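You operate a simulated robot arm through the tools that you are given. There is no shell and no other tool.

You run a simulated robot arm. Do the job below in one go: nothing can be reset, and whatever is moved stays where it is left.

Task
Prove the conveyor dead, torque the sprocket hub bolt, then shut and torque the chain guard.
Fine: each bolt as its plate says; both wrenches go back on the rest; the conveyor stays locked.

The check looks at the end state, three seconds after you hand in, the way a careful person would. Anything else that was tipped, shoved, dropped, spilled or broken makes it a failure.

Robot
A 7-joint arm with a two-finger parallel gripper on a trunk, on a base that drives. Base frame: it is fixed to the floor where the robot stands at the start and does not move with it; the origin is under the middle of the robot, x ahead of it, y to its left, z up. Readings come in m, rad, newtons and seconds.
Its first joint turns from -2.897 to 2.897 rad. Places, roughly: blue wrench, yellow wrench [-2.25, 0.5, 1]; chain guard bolt [-2.2, -0.3, 1.2]; conveyor isolator [-3.8, -1.8, 0.7]; conveyor motor [-1.9, 0.7, 0.3]; conveyor run key [-2, 0.5, 1]; sprocket hub bolt [-2.1, -0.2, 0.9]; yellow chain guard [-2.2, -0.2, 1.1]. Payload 3.43 kg.
The tool frame sits at the grasp point between the pads (the TCP): z along the fingers, y along the line on which they close. The tips reach 0.034 m beyond it. The gripper opens to 0.128 m. The fingers are 0.024 m wide and 0.012 m thick; the gripper's body (0.048 by 0.13 m) begins 0.096 m behind the TCP.
Orientation is told as [roll, pitch, yaw] about the base's x, y, z axes, in that order, counted from this pose: with the fingers straight down and closing along the base's y, the tool's x points along the base's -x, its y along +y and its z along -z.

Tools
- The arm moves only by the tool arm_command. Its argument "targets" is one flat list of numbers, 7 for each row, row after row: the turn, a rotation vector about the tool's x, y, z in rad, then the shift along the tool's x, y, z in m, then the closure, from 0 (fully open) to 1 (shut). In form: [wx, wy, wz, x, y, z, claw, wx, wy, wz, x, y, z, claw, ...]. A call has 1 to 20 rows; each row is the pose to reach, as a shift and turn from the pose commanded when the call began, along the tool's axes at that moment. Each row takes 0.2 s and may step no farther than 0.05 m and 0.15 rad from the row before; otherwise, or with a gripper value out of range, the whole call is refused. A pose out of reach is approached as far as the arm can. The call stops where the force on the tool passes 90 N (or 10 N more than at its start, if that is more) or the arm is blocked; 0.2 s more then pass. The fingers move at their own pace (about 0.153 m/s each) and stop on an object; they squeeze with about 29 N. The grip force told is the motor's: it shows also when the fingers shut on nothing. Time passes only in rows, and 0.2 s behind the last, so rows that repeat a pose let the fingers close. The reply holds the time, the measured pose of the TCP, the force on the tool along the base axes, the opening and the grip force, in the units named above and with some noise, with the torque about the TCP (base axes, N m) and any sound that the robot's microphone picked up.
- Cameras (640 x 400 px; columns grow to the right, rows downward): "scene" is now at [0.188, 0.2367, 1.387]; the picture's right is [-0.10, -0.99, 0.00], its down [-0.50, 0.05, -0.86] and it looks along [0.86, -0.09, -0.51] (base axes); focal length 283 px, centre (320, 200). "wrist" rides on the gripper at [0.076, -0.011, -0.16] in the tool frame; the picture's right is [0.15, 0.99, 0.00], its down [-0.88, 0.13, -0.46] and it looks along [-0.45, 0.07, 0.89] (tool axes); focal length 234 px, centre (320, 200). There is no depth. A picture from a camera that has moved, and an enlarged one, comes with that camera's place and axes in the base frame and with its lens. The place of the scene camera against the robot may be out by one fixed shift of up to 0.025 m in any direction.
- camera(camera): a new picture of that camera. The clock stands still meanwhile.
- drive_base(legs): drives the robot by 1 to 6 legs, each [ahead, turn to the left] in m and rad, along the robot's own axes; the way and the turn of a leg run together, so that a leg with both is an arc; at most 1.5 m and 3.142 rad a leg. The arm and the cameras ride along, it lands a little off, and it stops where it bumps. It gives what a move gives.
- aim_head(pan, tilt): turns the head with the scene camera to pan (to the left, within 2.094 rad either way) and tilt (down, from -0.506 to 1.204), counted from straight ahead of the robot. It gives what a move gives.
- inspect(camera, box): a new picture of the part [left, top, right, bottom] of that camera's present view, enlarged. The clock stands still meanwhile.
- finish_job(): hands the job in; it is judged then, once.

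Places have to be worked out from the pictures, the camera data and where the tool is seen. Open the gripper and draw the arm clear of the work before you hand the job in, unless the task says otherwise.

The tools are called after ">>>" as a command line: name --argument value ..., lists and objects as JSON in quotes. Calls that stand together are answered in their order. arm_command: Moves the arm, as the interface text tells. Its arguments: {"type":"object","properties":{"targets":{"type":"array","items":{"type":"number"}}},"required":["targets"]} The other tools are called the same way: drive_base (legs) drives the base; aim_head (pan, tilt) turns the head that bears the scene camera; camera (camera) takes a picture; inspect (camera, box) takes an enlarged picture of a part of a camera's view; finish_job () hands the job in.

At the start:

```text
clock: 0.0
ee_pos: [0.5539, 0.1716, 1.1317]
tool_rot: [-0.001, 0.0, 0.0]
contact_force: [0.2, 1.2, 0.2]
ft_torque: [-0.01, -0.01, 0.01]
opening: 0.1279
finger_force: 0.0
robot x, y, heading: [0.0013, 0.0015, -0.002]
head pan, tilt: [-0.099, 0.518]
```

scene: 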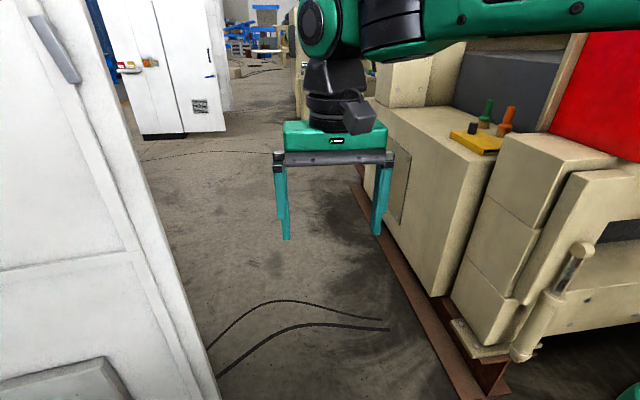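
wrist: 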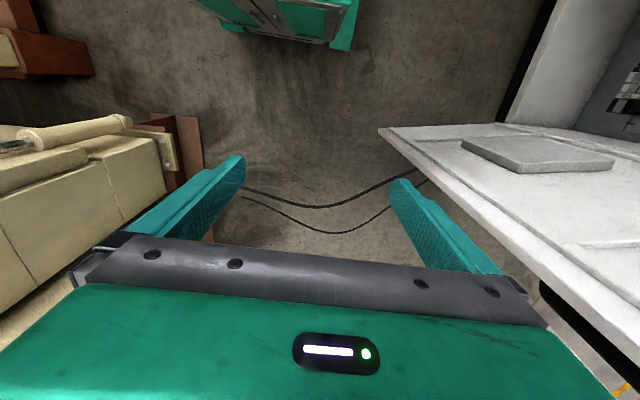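

The start view shows machines ahead, but the work is told to be behind me. I'll pan the head left and right to look behind before I drive.

>>> aim_head --pan 2.09 --tilt 0.3

>>> camera --camera "scene"

>>> aim_head --pan -2.09 --tilt 0.3

>>> camera --camera "scene"

```text
clock: 2.1
ee_pos: [0.5399, 0.1716, 1.1395]
tool_rot: [-0.001, -0.012, 0.0]
contact_force: [-0.6, -0.2, 0.0]
ft_torque: [0.02, 0.0, 0.04]
opening: 0.128
finger_force: 0.0
robot x, y, heading: [0.0025, -0.0001, 0.003]
head pan, tilt: [2.089, 0.3]
```

```text
taken
camera scene: at [0.0519, 0.3269, 1.409], right [0.87, 0.49, -0.01], down [0.13, -0.26, -0.96], along [-0.48, 0.83, -0.29], focal length 283 px, centre (320, 200)
```

scene: 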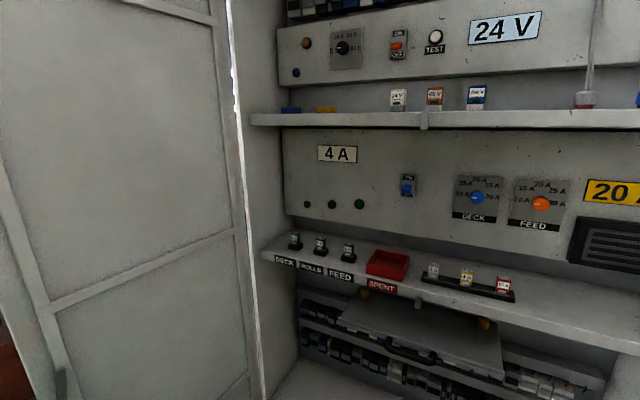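

```text
clock: 5.5
ee_pos: [0.5387, 0.1721, 1.1385]
tool_rot: [-0.001, -0.012, 0.0]
contact_force: [-0.3, -0.4, 0.6]
ft_torque: [-0.04, -0.03, -0.01]
opening: 0.128
finger_force: 0.1
robot x, y, heading: [-0.0019, -0.0037, 0.005]
head pan, tilt: [-2.089, 0.3]
```

```text
taken
camera scene: at [0.0519, 0.1646, 1.409], right [-0.87, 0.5, 0.01], down [0.13, 0.26, -0.96], along [-0.48, -0.83, -0.29], focal length 283 px, centre (320, 200)
```

scene: 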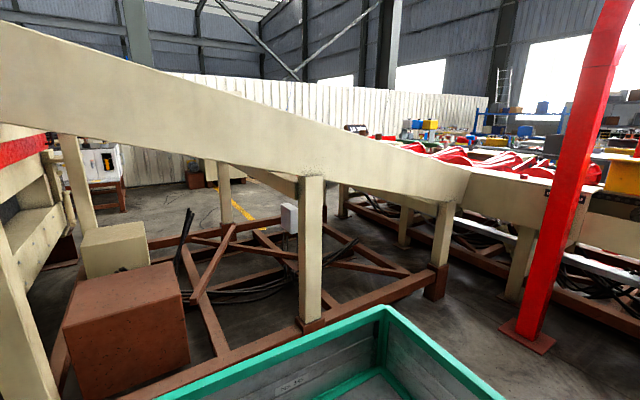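

The left side is a fuse cabinet and the right side is conveyor framing. I need to know the clearance for turning round, so I take more views at intermediate pans.

>>> aim_head --pan -1.1 --tilt 0.5

>>> camera --camera "scene"

>>> aim_head --pan 1.1 --tilt 0.6

>>> camera --camera "scene"

>>> aim_head --pan 2.09 --tilt 0.9

>>> camera --camera "scene"

>>> aim_head --pan -2.09 --tilt 0.9

>>> camera --camera "scene"

```text
clock: 6.7
ee_pos: [0.5391, 0.1711, 1.1396]
tool_rot: [0.0, -0.012, 0.0]
contact_force: [-0.5, 0.1, 0.3]
ft_torque: [-0.03, -0.02, 0.03]
opening: 0.1284
finger_force: 0.0
robot x, y, heading: [0.0002, 0.0017, -0.003]
head pan, tilt: [-1.1, 0.499]
```

```text
taken
camera scene: at [0.1392, 0.1647, 1.3895], right [-0.89, -0.45, 0.01], down [-0.23, 0.43, -0.88], along [0.39, -0.78, -0.48], focal length 283 px, centre (320, 200)
```

scene: 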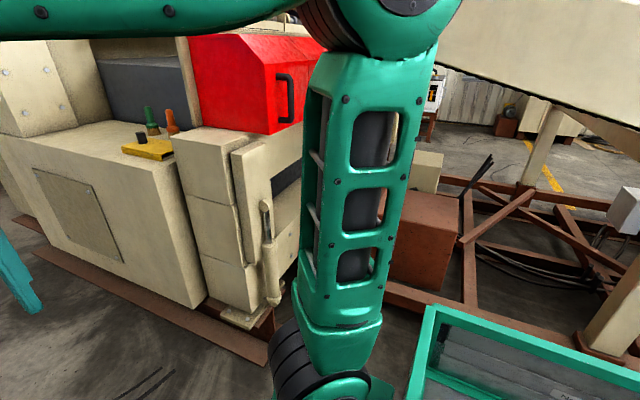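

```text
clock: 8.8
ee_pos: [0.5394, 0.171, 1.1382]
tool_rot: [0.0, -0.013, 0.001]
contact_force: [0.9, -0.1, 0.1]
ft_torque: [0.0, -0.01, 0.0]
opening: 0.1281
finger_force: 0.1
robot x, y, heading: [0.0002, -0.0021, 0.001]
head pan, tilt: [1.1, 0.6]
```

```text
taken
camera scene: at [0.138, 0.3245, 1.3804], right [0.89, -0.45, -0.01], down [-0.27, -0.5, -0.82], along [0.37, 0.73, -0.57], focal length 283 px, centre (320, 200)
```

scene: 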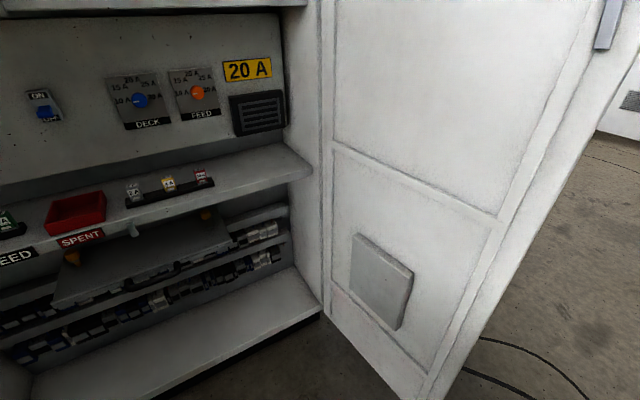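

```text
clock: 10.0
ee_pos: [0.5389, 0.1714, 1.1384]
tool_rot: [-0.001, -0.014, 0.0]
contact_force: [-0.1, -0.4, 0.2]
ft_torque: [-0.02, -0.02, 0.03]
opening: 0.1282
finger_force: 0.1
robot x, y, heading: [-0.0024, -0.0025, -0.002]
head pan, tilt: [2.089, 0.901]
```

```text
taken
camera scene: at [0.0601, 0.3114, 1.3567], right [0.87, 0.49, -0.01], down [0.38, -0.68, -0.63], along [-0.32, 0.54, -0.78], focal length 283 px, centre (320, 200)
```

scene: 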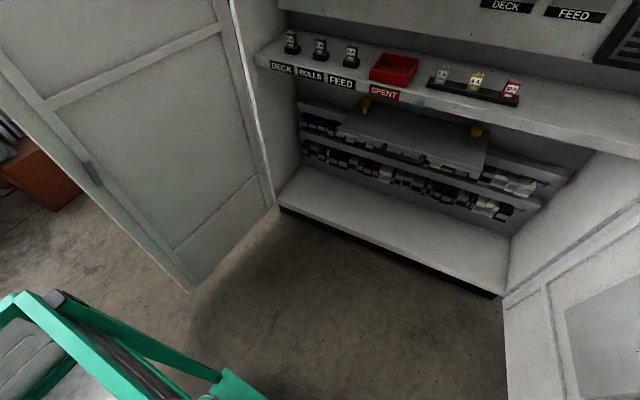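

```text
clock: 13.4
ee_pos: [0.5394, 0.1726, 1.1377]
tool_rot: [0.001, -0.013, -0.001]
contact_force: [-0.4, 0.6, 1.0]
ft_torque: [0.01, 0.01, -0.02]
opening: 0.1281
finger_force: 0.1
robot x, y, heading: [-0.0004, -0.0002, -0.001]
head pan, tilt: [-2.089, 0.901]
```

```text
taken
camera scene: at [0.0601, 0.1802, 1.3566], right [-0.87, 0.5, 0.01], down [0.38, 0.68, -0.63], along [-0.32, -0.54, -0.78], focal length 283 px, centre (320, 200)
```

scene: 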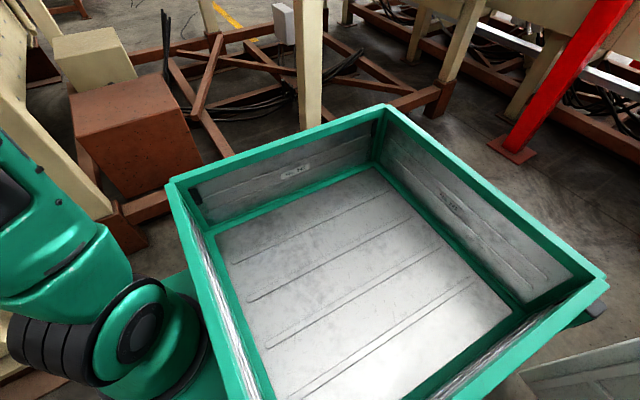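

The robot's tail reaches about 0.44 m. The door tips and the machine on the right are 0.8 m or more away, and the tool sweeps about 0.65 m. So I turn right on the spot to face -x and look at the work.

>>> drive_base --legs '[[0, -1.57], [0, -1.57]]'

>>> aim_head --pan 0 --tilt 0.3

>>> camera --camera "scene"

>>> aim_head --pan 0.7 --tilt 0.3

>>> camera --camera "scene"

>>> aim_head --pan -0.7 --tilt 0.3

>>> camera --camera "scene"

```text
clock: 22.6
ee_pos: [-0.5407, -0.1598, 1.1387]
tool_rot: [-0.001, -0.011, 3.118]
contact_force: [0.4, -0.7, 0.3]
ft_torque: [0.01, 0.01, 0.0]
opening: 0.1281
finger_force: 0.1
robot x, y, heading: [-0.0008, -0.0377, 3.116]
head pan, tilt: [-2.089, 0.901]
```

```text
clock: 24.5
ee_pos: [-0.5261, -0.1575, 1.1445]
tool_rot: [-0.002, -0.024, 3.117]
contact_force: [0.3, -0.3, -0.5]
ft_torque: [-0.02, 0.01, 0.01]
opening: 0.1279
finger_force: 0.1
robot x, y, heading: [-0.002, -0.0312, 3.12]
head pan, tilt: [0.0, 0.3]
```

```text
taken
camera scene: at [-0.2171, -0.255, 1.4071], right [0.02, 1.0, 0.0], down [0.31, -0.01, -0.95], along [-0.95, 0.02, -0.31], focal length 283 px, centre (320, 200)
```

scene: 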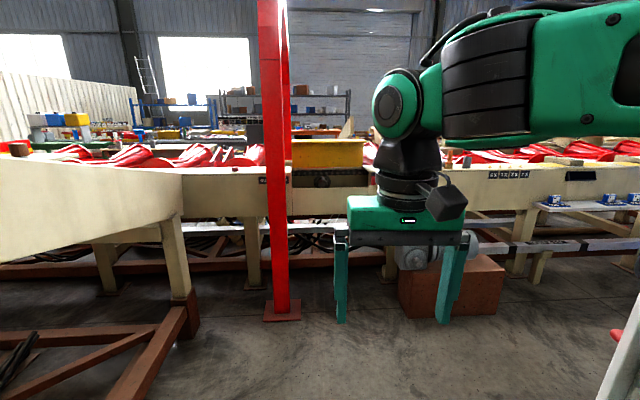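

```text
clock: 25.6
ee_pos: [-0.5282, -0.1592, 1.1456]
tool_rot: [0.001, -0.025, 3.117]
contact_force: [-1.0, -0.2, 0.3]
ft_torque: [0.02, -0.03, -0.03]
opening: 0.1281
finger_force: 0.0
robot x, y, heading: [0.0001, -0.0347, 3.118]
head pan, tilt: [0.7, 0.3]
```

```text
taken
camera scene: at [-0.1966, -0.3155, 1.4074], right [-0.63, 0.78, -0.01], down [0.24, 0.18, -0.95], along [-0.74, -0.6, -0.31], focal length 283 px, centre (320, 200)
```

scene: 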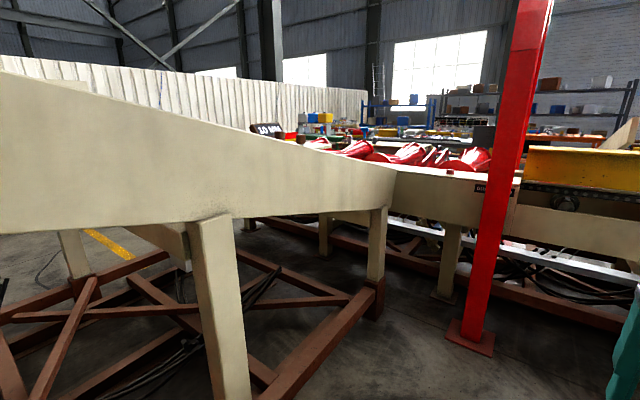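

```text
clock: 27.1
ee_pos: [-0.5274, -0.1593, 1.144]
tool_rot: [0.001, -0.024, 3.117]
contact_force: [-0.1, -1.0, 0.0]
ft_torque: [-0.01, -0.02, 0.03]
opening: 0.1279
finger_force: 0.2
robot x, y, heading: [0.0033, -0.0324, 3.124]
head pan, tilt: [-0.7, 0.3]
```

```text
taken
camera scene: at [-0.194, -0.1954, 1.4074], right [0.66, 0.75, 0.01], down [0.24, -0.2, -0.95], along [-0.71, 0.63, -0.31], focal length 283 px, centre (320, 200)
```

scene: 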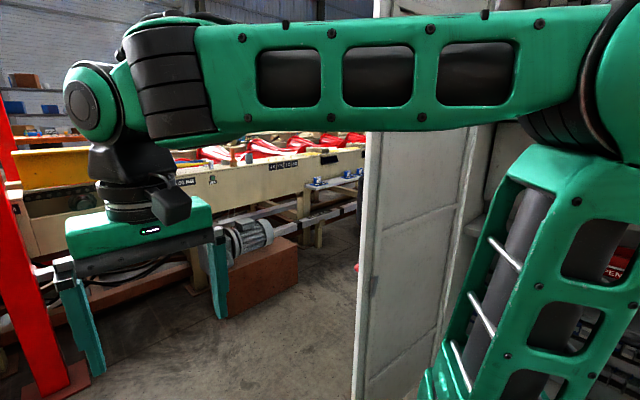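

The conveyor stands in front at x≈-2.1, with a red post at about (-1.93,-0.5) and a yellow guard behind it. I zoom in on details from here.

>>> inspect --camera "scene" --box '[140, 100, 370, 280]'

>>> aim_head --pan 0.1 --tilt 0.2

>>> inspect --camera "scene" --box '[270, 100, 450, 215]'

>>> inspect --camera "scene" --box '[430, 100, 640, 240]'

>>> inspect --camera "scene" --box '[0, 80, 300, 260]'

```text
2.22 times, centred on (255, 190) of scene
camera zoom: at [-0.194, -0.1954, 1.4074], right [0.66, 0.75, 0.01], down [0.24, -0.2, -0.95], along [-0.71, 0.63, -0.31], focal length 628 px, centre (464, 222)
```

zoom: 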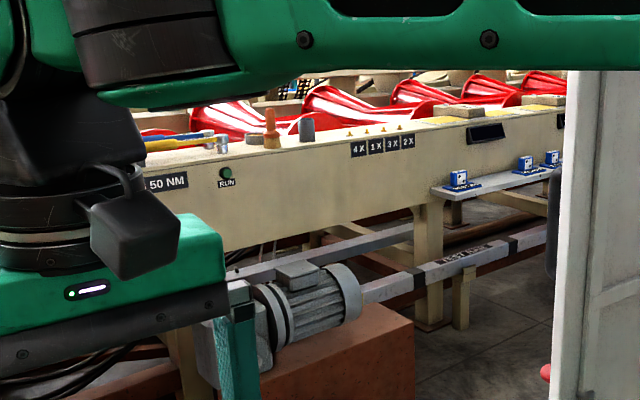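

```text
clock: 28.3
ee_pos: [-0.5276, -0.1589, 1.1445]
tool_rot: [0.0, -0.024, 3.117]
contact_force: [-0.6, 0.4, -0.1]
ft_torque: [-0.01, -0.01, -0.01]
opening: 0.128
finger_force: 0.1
robot x, y, heading: [-0.0016, -0.0369, 3.116]
head pan, tilt: [0.099, 0.201]
```

```text
3.48 times, centred on (360, 158) of scene
camera zoom: at [-0.2168, -0.2642, 1.4164], right [-0.08, 1.0, 0.0], down [0.21, 0.01, -0.98], along [-0.97, -0.08, -0.21], focal length 983 px, centre (181, 348)
```

zoom: 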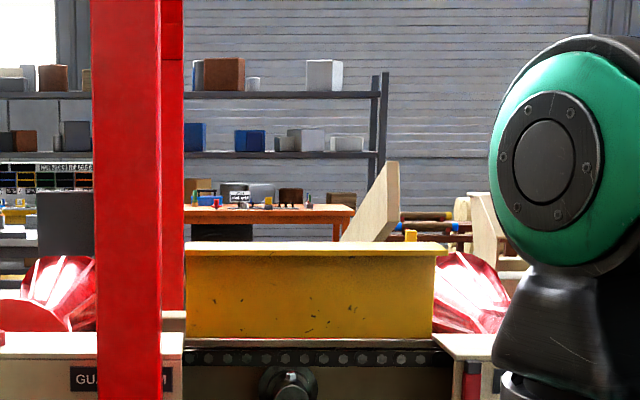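

```text
2.86 times, centred on (535, 170) of scene
camera zoom: at [-0.2168, -0.2642, 1.4164], right [-0.08, 1.0, 0.0], down [0.21, 0.01, -0.98], along [-0.97, -0.08, -0.21], focal length 808 px, centre (-294, 286)
```

zoom: 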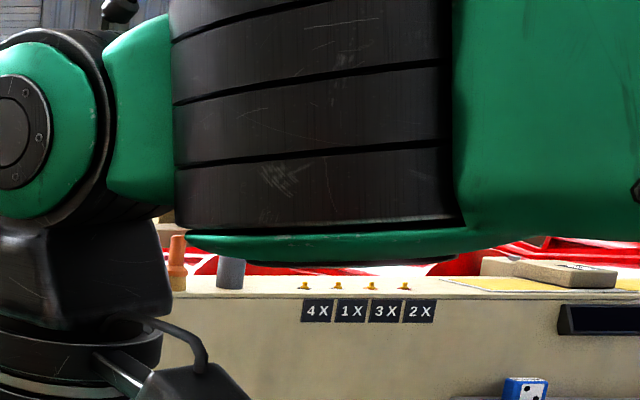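

```text
2.13 times, centred on (150, 170) of scene
camera zoom: at [-0.2168, -0.2642, 1.4164], right [-0.08, 1.0, 0.0], down [0.21, 0.01, -0.98], along [-0.97, -0.08, -0.21], focal length 603 px, centre (683, 264)
```

zoom: 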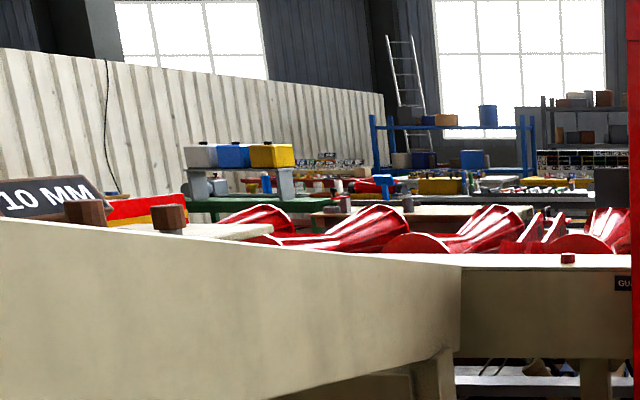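

The label under the run button reads "50 NM" and there is a "GUARD … NM" plate behind the post. I drive about 0.9 m nearer, shifting slightly left of the door tip, then look again.

>>> drive_base --legs '[[0.45, 0.3], [0.45, -0.3]]'

>>> aim_head --pan 0.3 --tilt 0.25

>>> camera --camera "scene"

>>> aim_head --pan -0.5 --tilt 0.4

>>> camera --camera "scene"

```text
clock: 33.4
ee_pos: [-1.4124, -0.2716, 1.1443]
tool_rot: [0.001, -0.025, 3.117]
contact_force: [0.1, -0.5, -0.6]
ft_torque: [0.0, 0.02, 0.02]
opening: 0.1282
finger_force: 0.1
robot x, y, heading: [-0.8854, -0.1452, 3.124]
head pan, tilt: [0.099, 0.201]
```

```text
clock: 34.1
ee_pos: [-1.3985, -0.2699, 1.1517]
tool_rot: [0.0, -0.04, 3.116]
contact_force: [0.3, -0.4, -0.8]
ft_torque: [-0.01, -0.02, 0.01]
opening: 0.1279
finger_force: 0.1
robot x, y, heading: [-0.885, -0.1481, 3.123]
head pan, tilt: [0.3, 0.25]
```

```text
taken
camera scene: at [-1.0984, -0.396, 1.4119], right [-0.28, 0.96, 0.0], down [0.25, 0.07, -0.97], along [-0.93, -0.27, -0.26], focal length 283 px, centre (320, 200)
```

scene: 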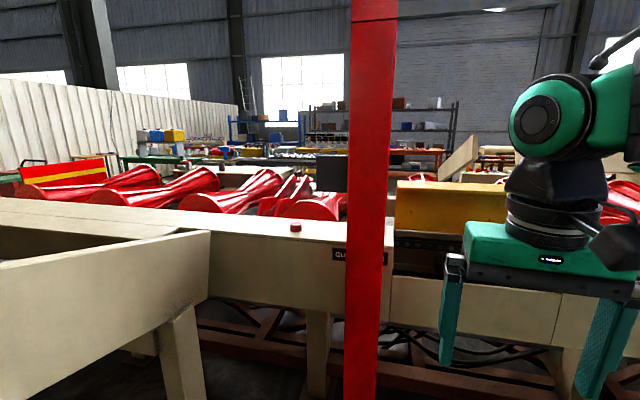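

```text
clock: 35.2
ee_pos: [-1.3977, -0.2693, 1.1506]
tool_rot: [0.001, -0.036, 3.118]
contact_force: [0.0, -0.2, -0.2]
ft_torque: [-0.01, 0.03, 0.01]
opening: 0.1278
finger_force: 0.0
robot x, y, heading: [-0.8858, -0.15, 3.118]
head pan, tilt: [-0.499, 0.4]
```

```text
taken
camera scene: at [-1.0889, -0.3244, 1.3981], right [0.49, 0.87, 0.01], down [0.35, -0.19, -0.92], along [-0.8, 0.46, -0.4], focal length 283 px, centre (320, 200)
```

scene: 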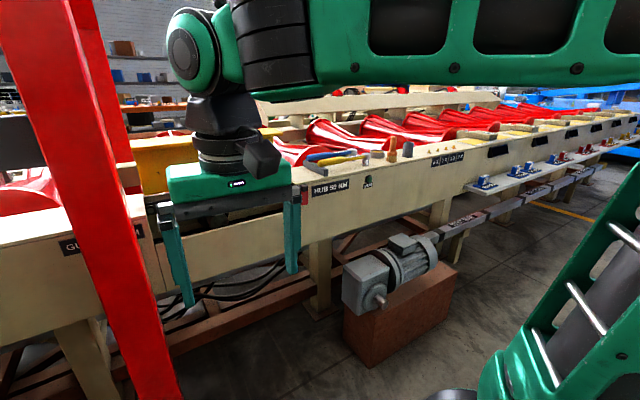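

Conveyor face, hub plate, wrenches and run station are now visible. I zoom in to read labels.

>>> inspect --camera "scene" --box '[280, 130, 480, 255]'

>>> inspect --camera "scene" --box '[400, 100, 640, 250]'

>>> aim_head --pan 0.5 --tilt 0.2

>>> inspect --camera "scene" --box '[200, 120, 480, 295]'

>>> inspect --camera "scene" --box '[0, 80, 300, 260]'

```text
3.20 times, centred on (380, 192) of scene
camera zoom: at [-1.0889, -0.3244, 1.3981], right [0.49, 0.87, 0.01], down [0.35, -0.19, -0.92], along [-0.8, 0.46, -0.4], focal length 905 px, centre (128, 224)
```

zoom: 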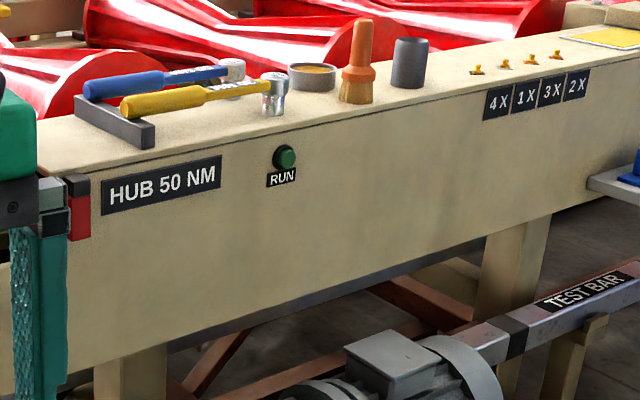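

```text
2.67 times, centred on (520, 175) of scene
camera zoom: at [-1.0889, -0.3244, 1.3981], right [0.49, 0.87, 0.01], down [0.35, -0.19, -0.92], along [-0.8, 0.46, -0.4], focal length 754 px, centre (-213, 267)
```

zoom: 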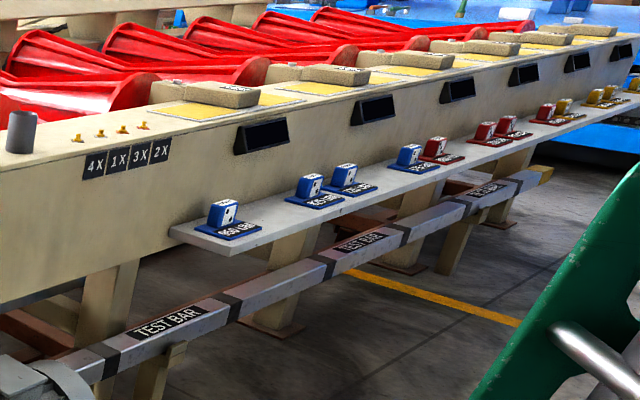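

```text
clock: 36.5
ee_pos: [-1.399, -0.2709, 1.1518]
tool_rot: [0.001, -0.038, 3.117]
contact_force: [-0.5, -0.5, -0.7]
ft_torque: [0.03, 0.01, 0.0]
opening: 0.1283
finger_force: 0.0
robot x, y, heading: [-0.884, -0.1483, 3.122]
head pan, tilt: [0.499, 0.201]
```

```text
2.29 times, centred on (340, 208) of scene
camera zoom: at [-1.0912, -0.4132, 1.4166], right [-0.46, 0.89, -0.01], down [0.19, 0.09, -0.98], along [-0.87, -0.45, -0.21], focal length 646 px, centre (274, 183)
```

zoom: 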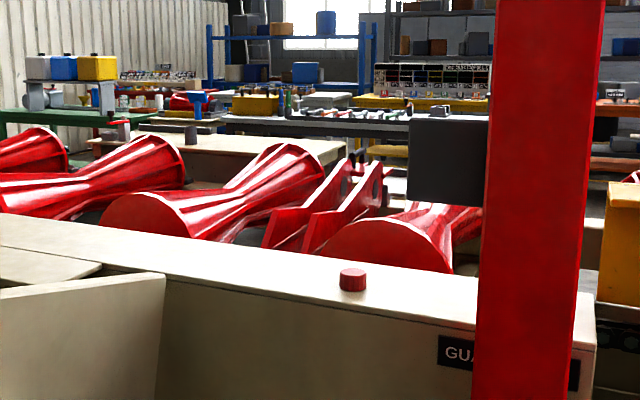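

```text
2.13 times, centred on (150, 170) of scene
camera zoom: at [-1.0912, -0.4132, 1.4166], right [-0.46, 0.89, -0.01], down [0.19, 0.09, -0.98], along [-0.87, -0.45, -0.21], focal length 603 px, centre (683, 264)
```

zoom: 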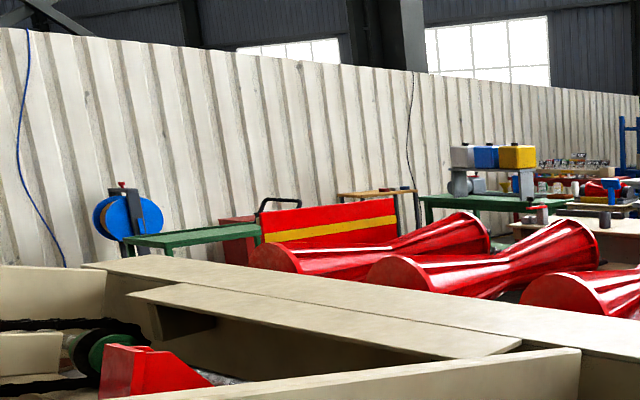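

I look more closely at where the isolator should be (between the red rollers, far side), and at the guard region.

>>> inspect --camera "scene" --box '[270, 160, 400, 241]'

>>> inspect --camera "scene" --box '[380, 150, 560, 262]'

>>> camera --camera "wrist"

```text
4.92 times, centred on (335, 200) of scene
camera zoom: at [-1.0912, -0.4132, 1.4166], right [-0.46, 0.89, -0.01], down [0.19, 0.09, -0.98], along [-0.87, -0.45, -0.21], focal length 1392 px, centre (246, 198)
```

zoom: 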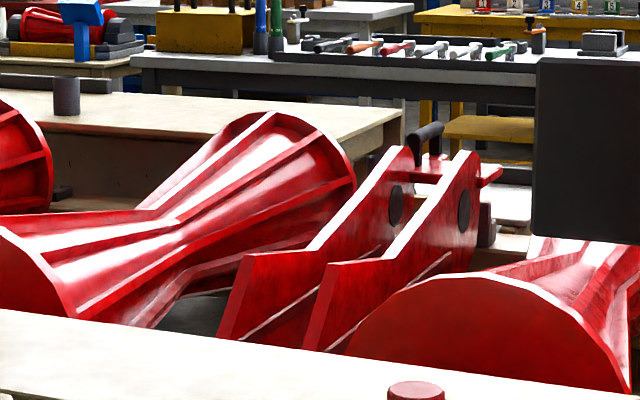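

```text
3.56 times, centred on (470, 206) of scene
camera zoom: at [-1.0912, -0.4132, 1.4166], right [-0.46, 0.89, -0.01], down [0.19, 0.09, -0.98], along [-0.87, -0.45, -0.21], focal length 1005 px, centre (-213, 179)
```

zoom: 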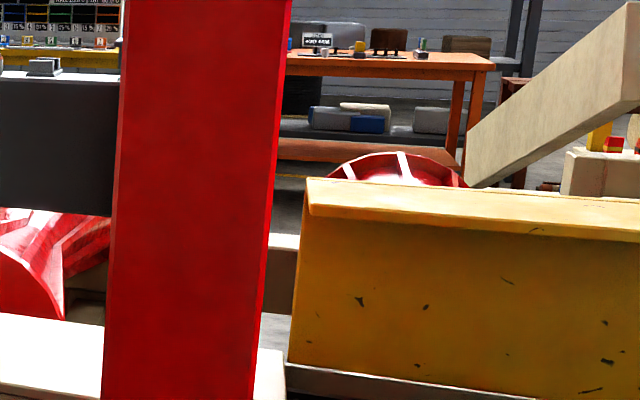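

```text
taken
camera wrist: at [-1.3162, -0.2624, 1.3083], right [0.12, -0.99, -0.01], down [-0.87, -0.11, 0.49], along [-0.49, -0.06, -0.87], focal length 234 px, centre (320, 200)
```

wrist: 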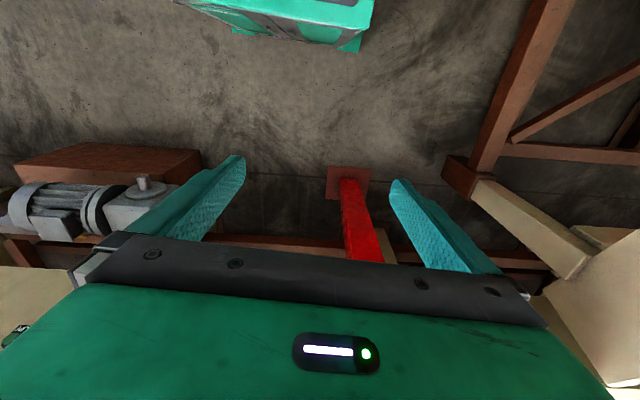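

The dark box triangulates to the back of the red post (about [-2.0,-0.6,1.26]). The hub sits near (-2.1,-0.2,0.93) and the guard covers y -0.41 to 0.09. I drive to about (-1.3, 0.03) to see the work from closer.

>>> drive_base --legs '[[0, -0.4], [0.45, 0], [0, 0.4]]'

>>> aim_head --pan 0.6 --tilt 0.35

>>> camera --camera "scene"

>>> aim_head --pan -0.4 --tilt 0.5

>>> camera --camera "scene"

>>> aim_head --pan 0.1 --tilt 0.4

>>> camera --camera "scene"

```text
clock: 41.8
ee_pos: [-1.8076, -0.0939, 1.1503]
tool_rot: [0.0, -0.038, 3.118]
contact_force: [0.5, -0.3, 0.0]
ft_torque: [-0.02, 0.0, -0.03]
opening: 0.128
finger_force: 0.1
robot x, y, heading: [-1.2963, 0.0333, 3.124]
head pan, tilt: [0.499, 0.201]
```

```text
clock: 42.5
ee_pos: [-1.7945, -0.0938, 1.1568]
tool_rot: [0.001, -0.05, 3.117]
contact_force: [1.1, 0.6, -0.5]
ft_torque: [-0.03, -0.02, 0.0]
opening: 0.1279
finger_force: 0.0
robot x, y, heading: [-1.2911, 0.0382, 3.12]
head pan, tilt: [0.6, 0.351]
```

```text
taken
camera scene: at [-1.4963, -0.2368, 1.4027], right [-0.55, 0.84, -0.01], down [0.3, 0.19, -0.94], along [-0.78, -0.52, -0.35], focal length 283 px, centre (320, 200)
```

scene: 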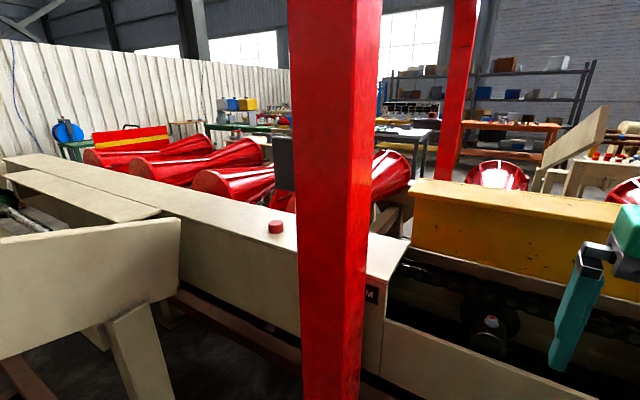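

```text
clock: 43.8
ee_pos: [-1.7937, -0.0935, 1.1582]
tool_rot: [-0.001, -0.05, 3.118]
contact_force: [-0.7, 0.2, -0.3]
ft_torque: [-0.01, 0.0, 0.01]
opening: 0.1276
finger_force: 0.1
robot x, y, heading: [-1.2951, 0.0361, 3.126]
head pan, tilt: [-0.4, 0.499]
```

```text
taken
camera scene: at [-1.5014, -0.1488, 1.3889], right [0.41, 0.91, 0.01], down [0.45, -0.19, -0.87], along [-0.8, 0.36, -0.49], focal length 283 px, centre (320, 200)
```

scene: 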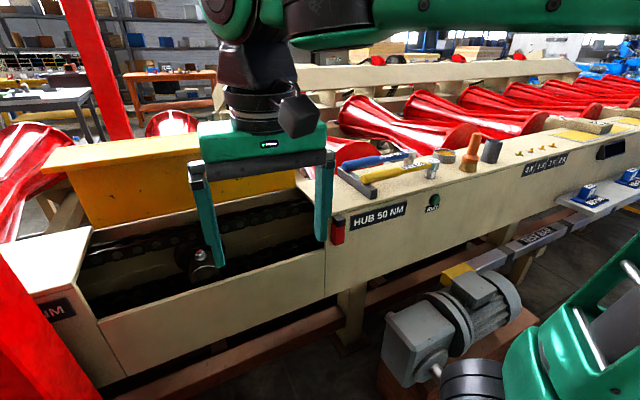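

```text
clock: 44.7
ee_pos: [-1.7944, -0.0932, 1.1583]
tool_rot: [-0.001, -0.05, 3.118]
contact_force: [1.0, -0.2, 0.8]
ft_torque: [0.01, 0.0, 0.0]
opening: 0.1279
finger_force: 0.0
robot x, y, heading: [-1.2913, 0.0347, 3.125]
head pan, tilt: [0.099, 0.4]
```

```text
taken
camera scene: at [-1.5107, -0.1931, 1.3979], right [-0.08, 1.0, 0.0], down [0.4, 0.03, -0.92], along [-0.91, -0.07, -0.4], focal length 283 px, centre (320, 200)
```

scene: 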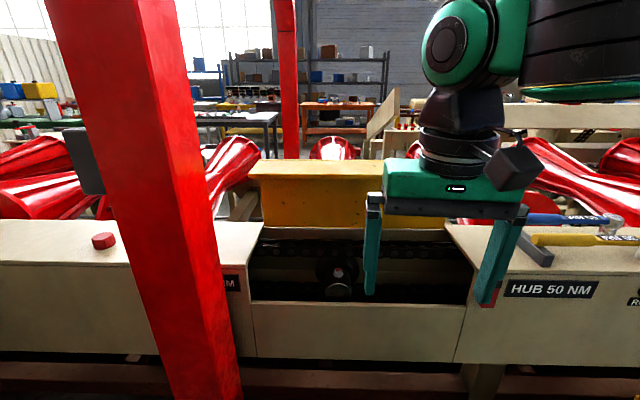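

I see the chain compartment with the guard lid standing up behind it, and a small red/black item at the right edge of the opening. I zoom in on those.

>>> inspect --camera "scene" --box '[240, 220, 400, 320]'

>>> inspect --camera "scene" --box '[430, 180, 640, 320]'

>>> inspect --camera "scene" --box '[60, 100, 260, 300]'

>>> aim_head --pan -0.4 --tilt 0.5

>>> inspect --camera "scene" --box '[300, 140, 500, 250]'

>>> inspect --camera "scene" --box '[370, 230, 550, 400]'

>>> inspect --camera "scene" --box '[30, 130, 220, 330]'

```text
4.00 times, centred on (320, 270) of scene
camera zoom: at [-1.5107, -0.1931, 1.3979], right [-0.08, 1.0, 0.0], down [0.4, 0.03, -0.92], along [-0.91, -0.07, -0.4], focal length 1131 px, centre (320, -80)
```

zoom: 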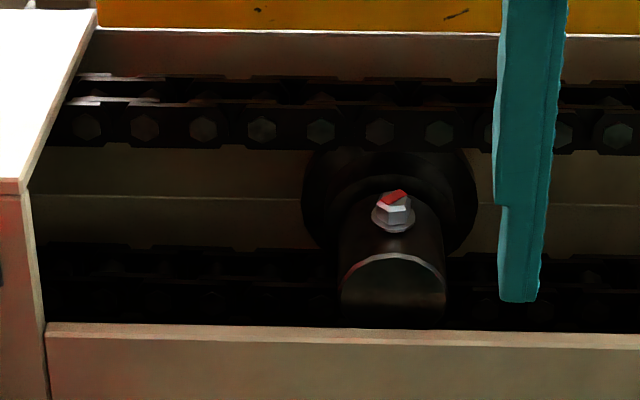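

```text
2.86 times, centred on (535, 250) of scene
camera zoom: at [-1.5107, -0.1931, 1.3979], right [-0.08, 1.0, 0.0], down [0.4, 0.03, -0.92], along [-0.91, -0.07, -0.4], focal length 808 px, centre (-294, 57)
```

zoom: 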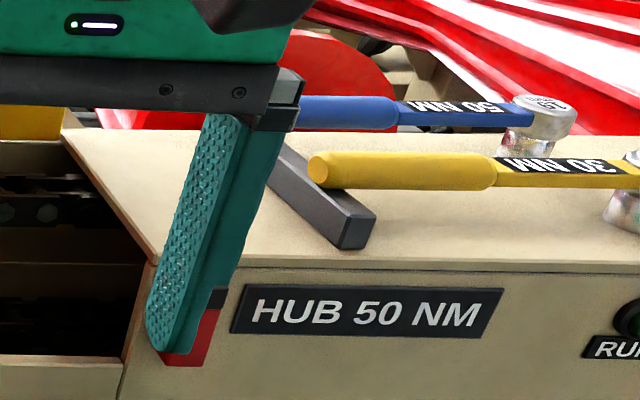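

```text
2.00 times, centred on (160, 200) of scene
camera zoom: at [-1.5107, -0.1931, 1.3979], right [-0.08, 1.0, 0.0], down [0.4, 0.03, -0.92], along [-0.91, -0.07, -0.4], focal length 565 px, centre (640, 200)
```

zoom: 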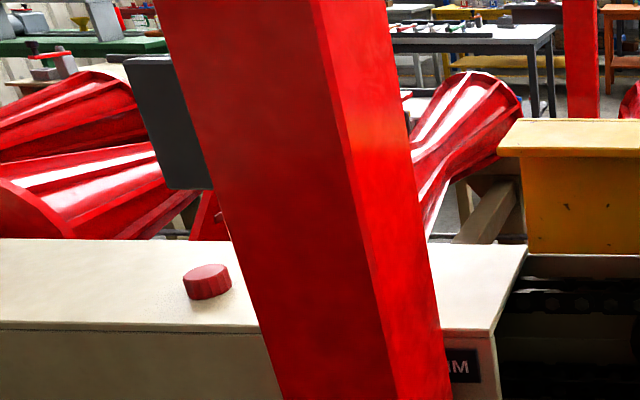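

```text
clock: 45.7
ee_pos: [-1.794, -0.0928, 1.158]
tool_rot: [-0.002, -0.052, 3.117]
contact_force: [0.3, -0.2, 0.3]
ft_torque: [-0.01, 0.0, 0.0]
opening: 0.1278
finger_force: 0.1
robot x, y, heading: [-1.2953, 0.035, 3.118]
head pan, tilt: [-0.4, 0.499]
```

```text
3.20 times, centred on (400, 195) of scene
camera zoom: at [-1.5014, -0.1488, 1.3889], right [0.41, 0.91, 0.01], down [0.45, -0.19, -0.87], along [-0.8, 0.36, -0.49], focal length 905 px, centre (64, 216)
```

zoom: 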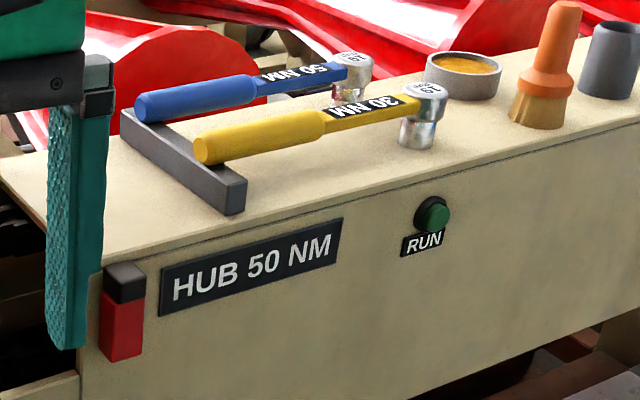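

```text
2.35 times, centred on (460, 315) of scene
camera zoom: at [-1.5014, -0.1488, 1.3889], right [0.41, 0.91, 0.01], down [0.45, -0.19, -0.87], along [-0.8, 0.36, -0.49], focal length 665 px, centre (-9, -71)
```

zoom: 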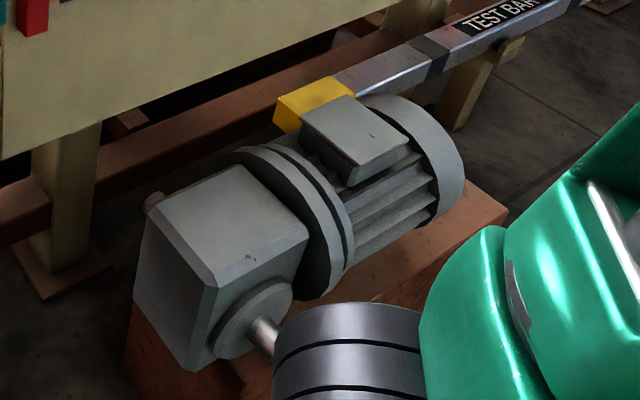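

```text
2.00 times, centred on (125, 230) of scene
camera zoom: at [-1.5014, -0.1488, 1.3889], right [0.41, 0.91, 0.01], down [0.45, -0.19, -0.87], along [-0.8, 0.36, -0.49], focal length 565 px, centre (710, 140)
```

zoom: 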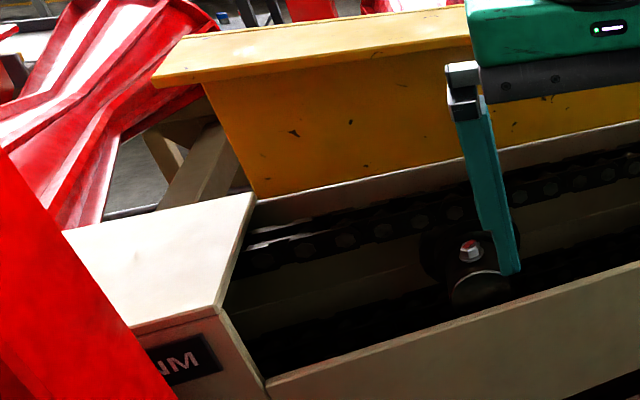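

Blue wrench reads 50 NM, yellow 30 NM. Hub plate says 50. I move the hand toward the hub to look with the wrist camera.

>>> arm_command --targets '[0, 0, 0, -0.03, 0.025, -0.0125, 0, 0, 0, 0, -0.06, 0.05, -0.025, 0, 0, 0, 0, -0.09, 0.075, -0.0375, 0, 0, 0, 0, -0.12, 0.1, -0.05, 0]'

>>> camera --camera "wrist"

>>> inspect --camera "scene" --box '[290, 130, 460, 240]'

```text
clock: 46.7
ee_pos: [-1.9125, -0.1903, 1.2104]
tool_rot: [0.003, -0.053, 3.12]
contact_force: [7.1, -6.7, 2.3]
ft_torque: [0.84, 0.74, -0.04]
opening: 0.128
finger_force: 0.1
robot x, y, heading: [-1.2964, 0.0372, 3.119]
head pan, tilt: [-0.4, 0.499]
```

```text
taken
camera wrist: at [-1.8281, -0.181, 1.3671], right [0.12, -0.99, 0.0], down [-0.86, -0.11, 0.5], along [-0.5, -0.06, -0.87], focal length 234 px, centre (320, 200)
```

wrist: 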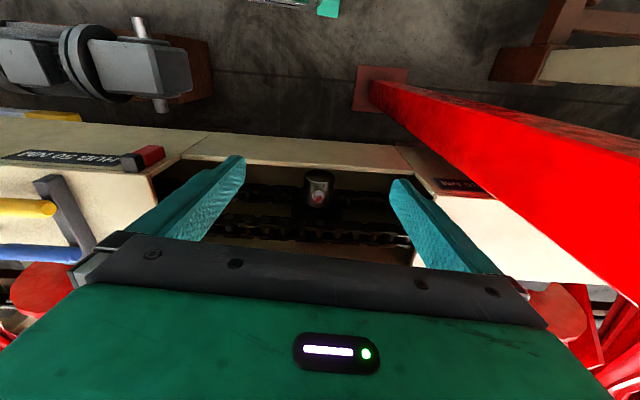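

```text
3.64 times, centred on (375, 185) of scene
camera zoom: at [-1.498, -0.151, 1.389], right [0.41, 0.91, 0.01], down [0.45, -0.19, -0.87], along [-0.8, 0.36, -0.49], focal length 1028 px, centre (120, 254)
```

zoom: 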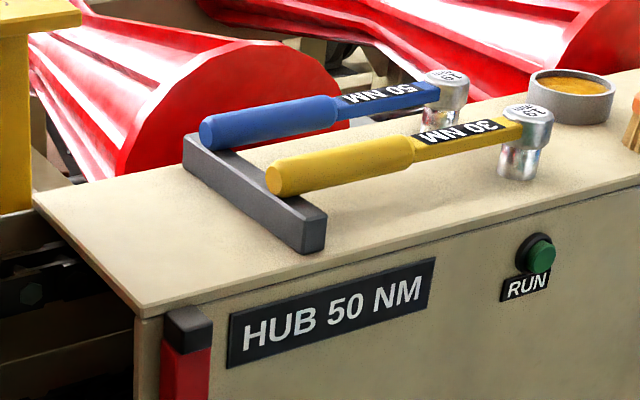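

I zoom the wrist view on the hub bolt and the guard plate.

>>> inspect --camera "wrist" --box '[270, 150, 380, 220]'

>>> inspect --camera "wrist" --box '[390, 130, 540, 220]'

>>> inspect --camera "wrist" --box '[0, 130, 220, 270]'

>>> aim_head --pan 0.2 --tilt 0.4

>>> inspect --camera "scene" --box '[200, 120, 480, 320]'

```text
5.71 times, centred on (325, 185) of wrist
camera zoom: at [-1.8281, -0.181, 1.3671], right [0.12, -0.99, 0.0], down [-0.86, -0.11, 0.5], along [-0.5, -0.06, -0.87], focal length 1338 px, centre (291, 286)
```

zoom: 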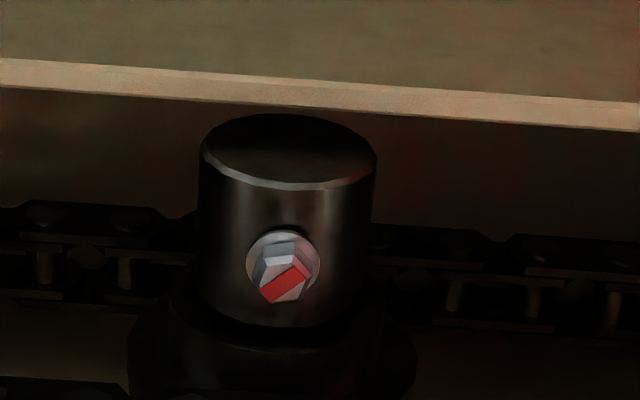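

```text
4.27 times, centred on (465, 175) of wrist
camera zoom: at [-1.8281, -0.181, 1.3671], right [0.12, -0.99, 0.0], down [-0.86, -0.11, 0.5], along [-0.5, -0.06, -0.87], focal length 999 px, centre (-299, 307)
```

zoom: 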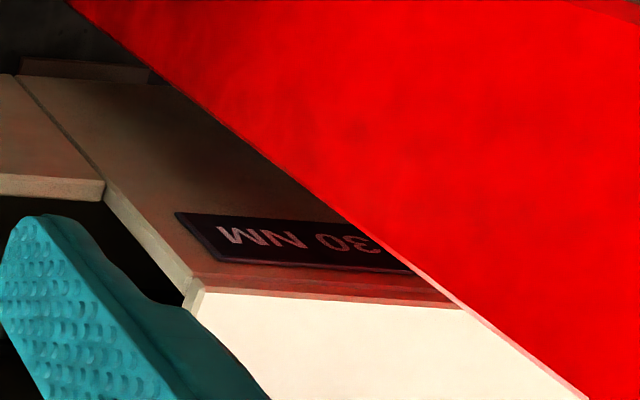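

```text
2.86 times, centred on (110, 200) of wrist
camera zoom: at [-1.8281, -0.181, 1.3671], right [0.12, -0.99, 0.0], down [-0.86, -0.11, 0.5], along [-0.5, -0.06, -0.87], focal length 669 px, centre (920, 200)
```

zoom: 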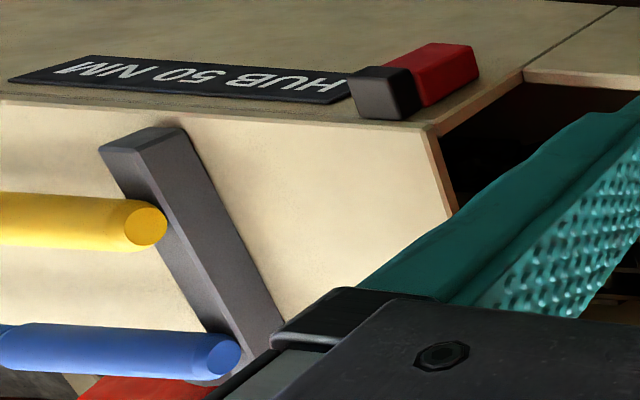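

```text
clock: 47.7
ee_pos: [-1.9182, -0.1827, 1.2087]
tool_rot: [0.002, -0.051, 3.104]
contact_force: [0.4, -0.7, 0.6]
ft_torque: [-0.02, 0.03, -0.01]
opening: 0.1281
finger_force: 0.1
robot x, y, heading: [-1.293, 0.0414, 3.122]
head pan, tilt: [0.201, 0.4]
```

```text
2.00 times, centred on (340, 220) of scene
camera zoom: at [-1.5096, -0.2025, 1.3979], right [-0.18, 0.98, 0.0], down [0.4, 0.07, -0.92], along [-0.9, -0.17, -0.4], focal length 565 px, centre (280, 160)
```

zoom: 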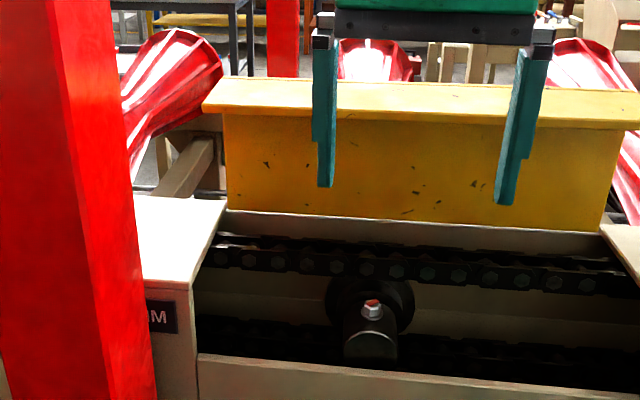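

Guard plate says 30 NM, so yellow is for the guard and blue is for the hub. I draw the arm back a bit and up, then shift the base right to about (-1.40, 0.15). From there the wrench rest, RUN key, hub and guard should all be in reach.

>>> arm_command --targets '[0, 0, 0, 0.04, 0, -0.02, 0, 0, 0, 0, 0.08, 0, -0.04, 0, 0, 0, 0, 0.11, 0, -0.06, 0]'

>>> drive_base --legs '[[-0.2, 0], [0, -0.35], [0.33, 0], [0, 0.35]]'

>>> aim_head --pan 0.65 --tilt 0.3

>>> camera --camera "scene"

>>> inspect --camera "scene" --box '[220, 120, 420, 245]'

```text
clock: 48.6
ee_pos: [-1.8795, -0.1203, 1.2464]
tool_rot: [-0.041, -0.027, 2.849]
contact_force: [-95.8, 15.3, -145.2]
ft_torque: [1.82, -6.15, -1.83]
opening: 0.128
finger_force: 0.1
robot x, y, heading: [-1.2949, 0.0358, 3.121]
head pan, tilt: [0.201, 0.4]
stopped in row 3: the force on the tool passed its limit at 166 N (the readings are from after the stop); the commanded pose is now the measured one
```

```text
clock: 52.0
ee_pos: [-1.7168, 0.1021, 1.261]
tool_rot: [-0.044, -0.082, 2.502]
contact_force: [-164.9, 81.2, -222.1]
ft_torque: [-0.05, -13.26, -4.96]
opening: 0.1282
finger_force: 0.0
robot x, y, heading: [-1.1347, 0.0453, 2.74]
head pan, tilt: [0.201, 0.4]
stopped in leg 3: the force on the tool passed its limit at 190 N (the readings are from after the stop); the commanded pose is now the measured one
```

```text
clock: 52.9
ee_pos: [-1.7156, 0.1033, 1.2606]
tool_rot: [-0.043, -0.08, 2.508]
contact_force: [-60.9, 157.2, -189.5]
ft_torque: [-15.88, 2.68, 7.46]
opening: 0.128
finger_force: 0.1
robot x, y, heading: [-1.136, 0.0452, 2.737]
head pan, tilt: [0.649, 0.3]
```

```text
taken
camera scene: at [-1.4292, -0.1404, 1.4074], right [-0.24, 0.97, -0.01], down [0.3, 0.07, -0.95], along [-0.92, -0.23, -0.31], focal length 283 px, centre (320, 200)
```

scene: 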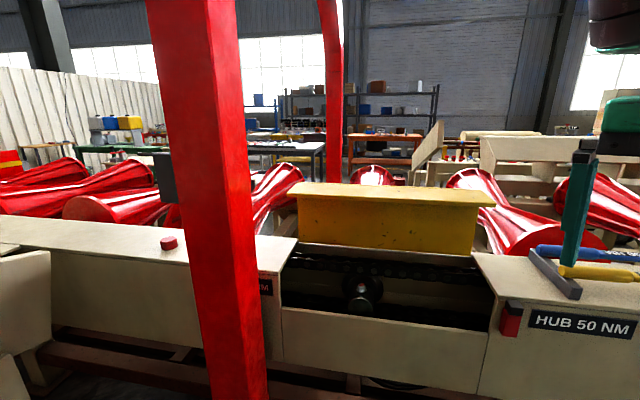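

```text
3.20 times, centred on (320, 182) of scene
camera zoom: at [-1.4292, -0.1404, 1.4074], right [-0.24, 0.97, -0.01], down [0.3, 0.07, -0.95], along [-0.92, -0.23, -0.31], focal length 905 px, centre (320, 256)
```

zoom: 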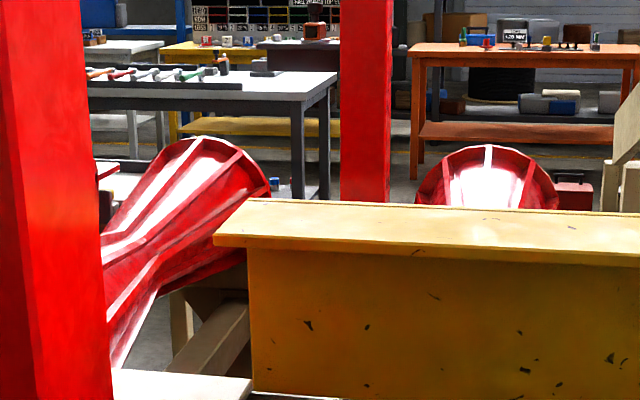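

A large force (about 200 N) came up when I drew the arm back, though nothing stands near the tool. It changes with head motion, so the arm may be touching the robot's own body or head. I look before moving anything.

>>> camera --camera "wrist"

>>> aim_head --pan 0.0 --tilt 0.1

>>> camera --camera "scene"

```text
taken
camera wrist: at [-1.643, 0.0536, 1.415], right [-0.47, -0.88, -0.05], down [-0.77, 0.38, 0.52], along [-0.44, 0.28, -0.85], focal length 234 px, centre (320, 200)
```

wrist: 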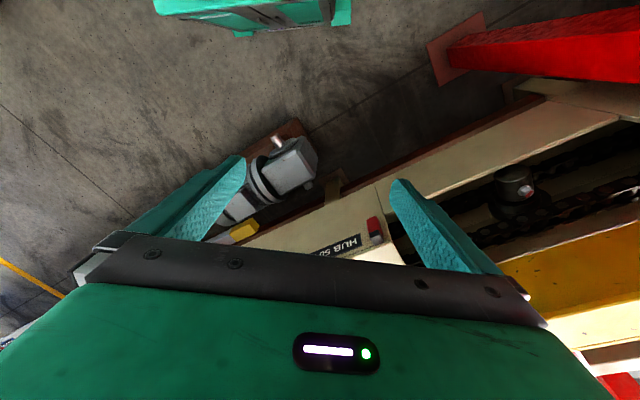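

```text
clock: 53.9
ee_pos: [-1.7166, 0.1028, 1.2612]
tool_rot: [-0.042, -0.08, 2.508]
contact_force: [-68.7, 156.1, -191.7]
ft_torque: [-15.32, 1.62, 6.76]
opening: 0.128
finger_force: 0.1
robot x, y, heading: [-1.1348, 0.0441, 2.742]
head pan, tilt: [0.0, 0.099]
```

```text
taken
camera scene: at [-1.4237, -0.0816, 1.4258], right [0.39, 0.92, 0.0], down [0.1, -0.04, -0.99], along [-0.91, 0.39, -0.11], focal length 283 px, centre (320, 200)
```

scene: 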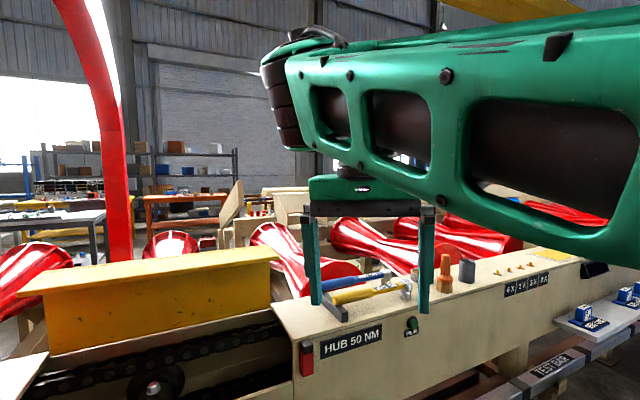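

The forearm has swung over the hand and the wrist is pressing on the arm's own link. I reach forward and down a little, and turn the hand back in line with the robot, to unfold it.

>>> arm_command --targets '[0, 0, 0, -0.02, 0.005, 0.02, 0, 0, 0, -0.06, -0.04, 0.01, 0.04, 0, 0, 0, -0.12, -0.07, 0.016, 0.06, 0, 0, 0, -0.18, -0.1, 0.023, 0.08, 0]'

>>> camera --camera "scene"

```text
clock: 54.9
ee_pos: [-1.8137, 0.143, 1.1842]
tool_rot: [-0.04, -0.054, 2.693]
contact_force: [-2.4, 9.3, -0.3]
ft_torque: [-1.16, -0.19, 0.0]
opening: 0.128
finger_force: 0.0
robot x, y, heading: [-1.1366, 0.0475, 2.738]
head pan, tilt: [0.0, 0.099]
```

```text
taken
camera scene: at [-1.4243, -0.0795, 1.4259], right [0.39, 0.92, 0.0], down [0.1, -0.05, -0.99], along [-0.91, 0.39, -0.11], focal length 283 px, centre (320, 200)
```

scene: 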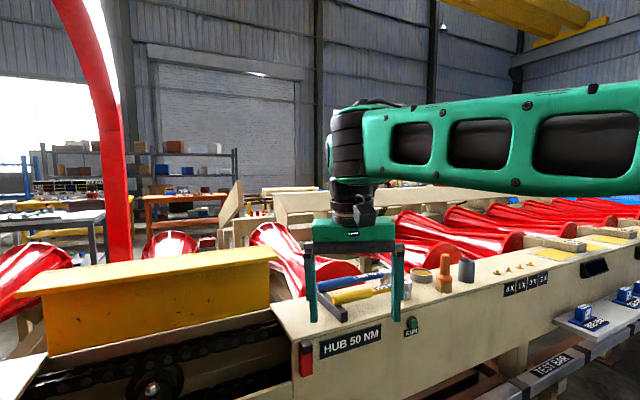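

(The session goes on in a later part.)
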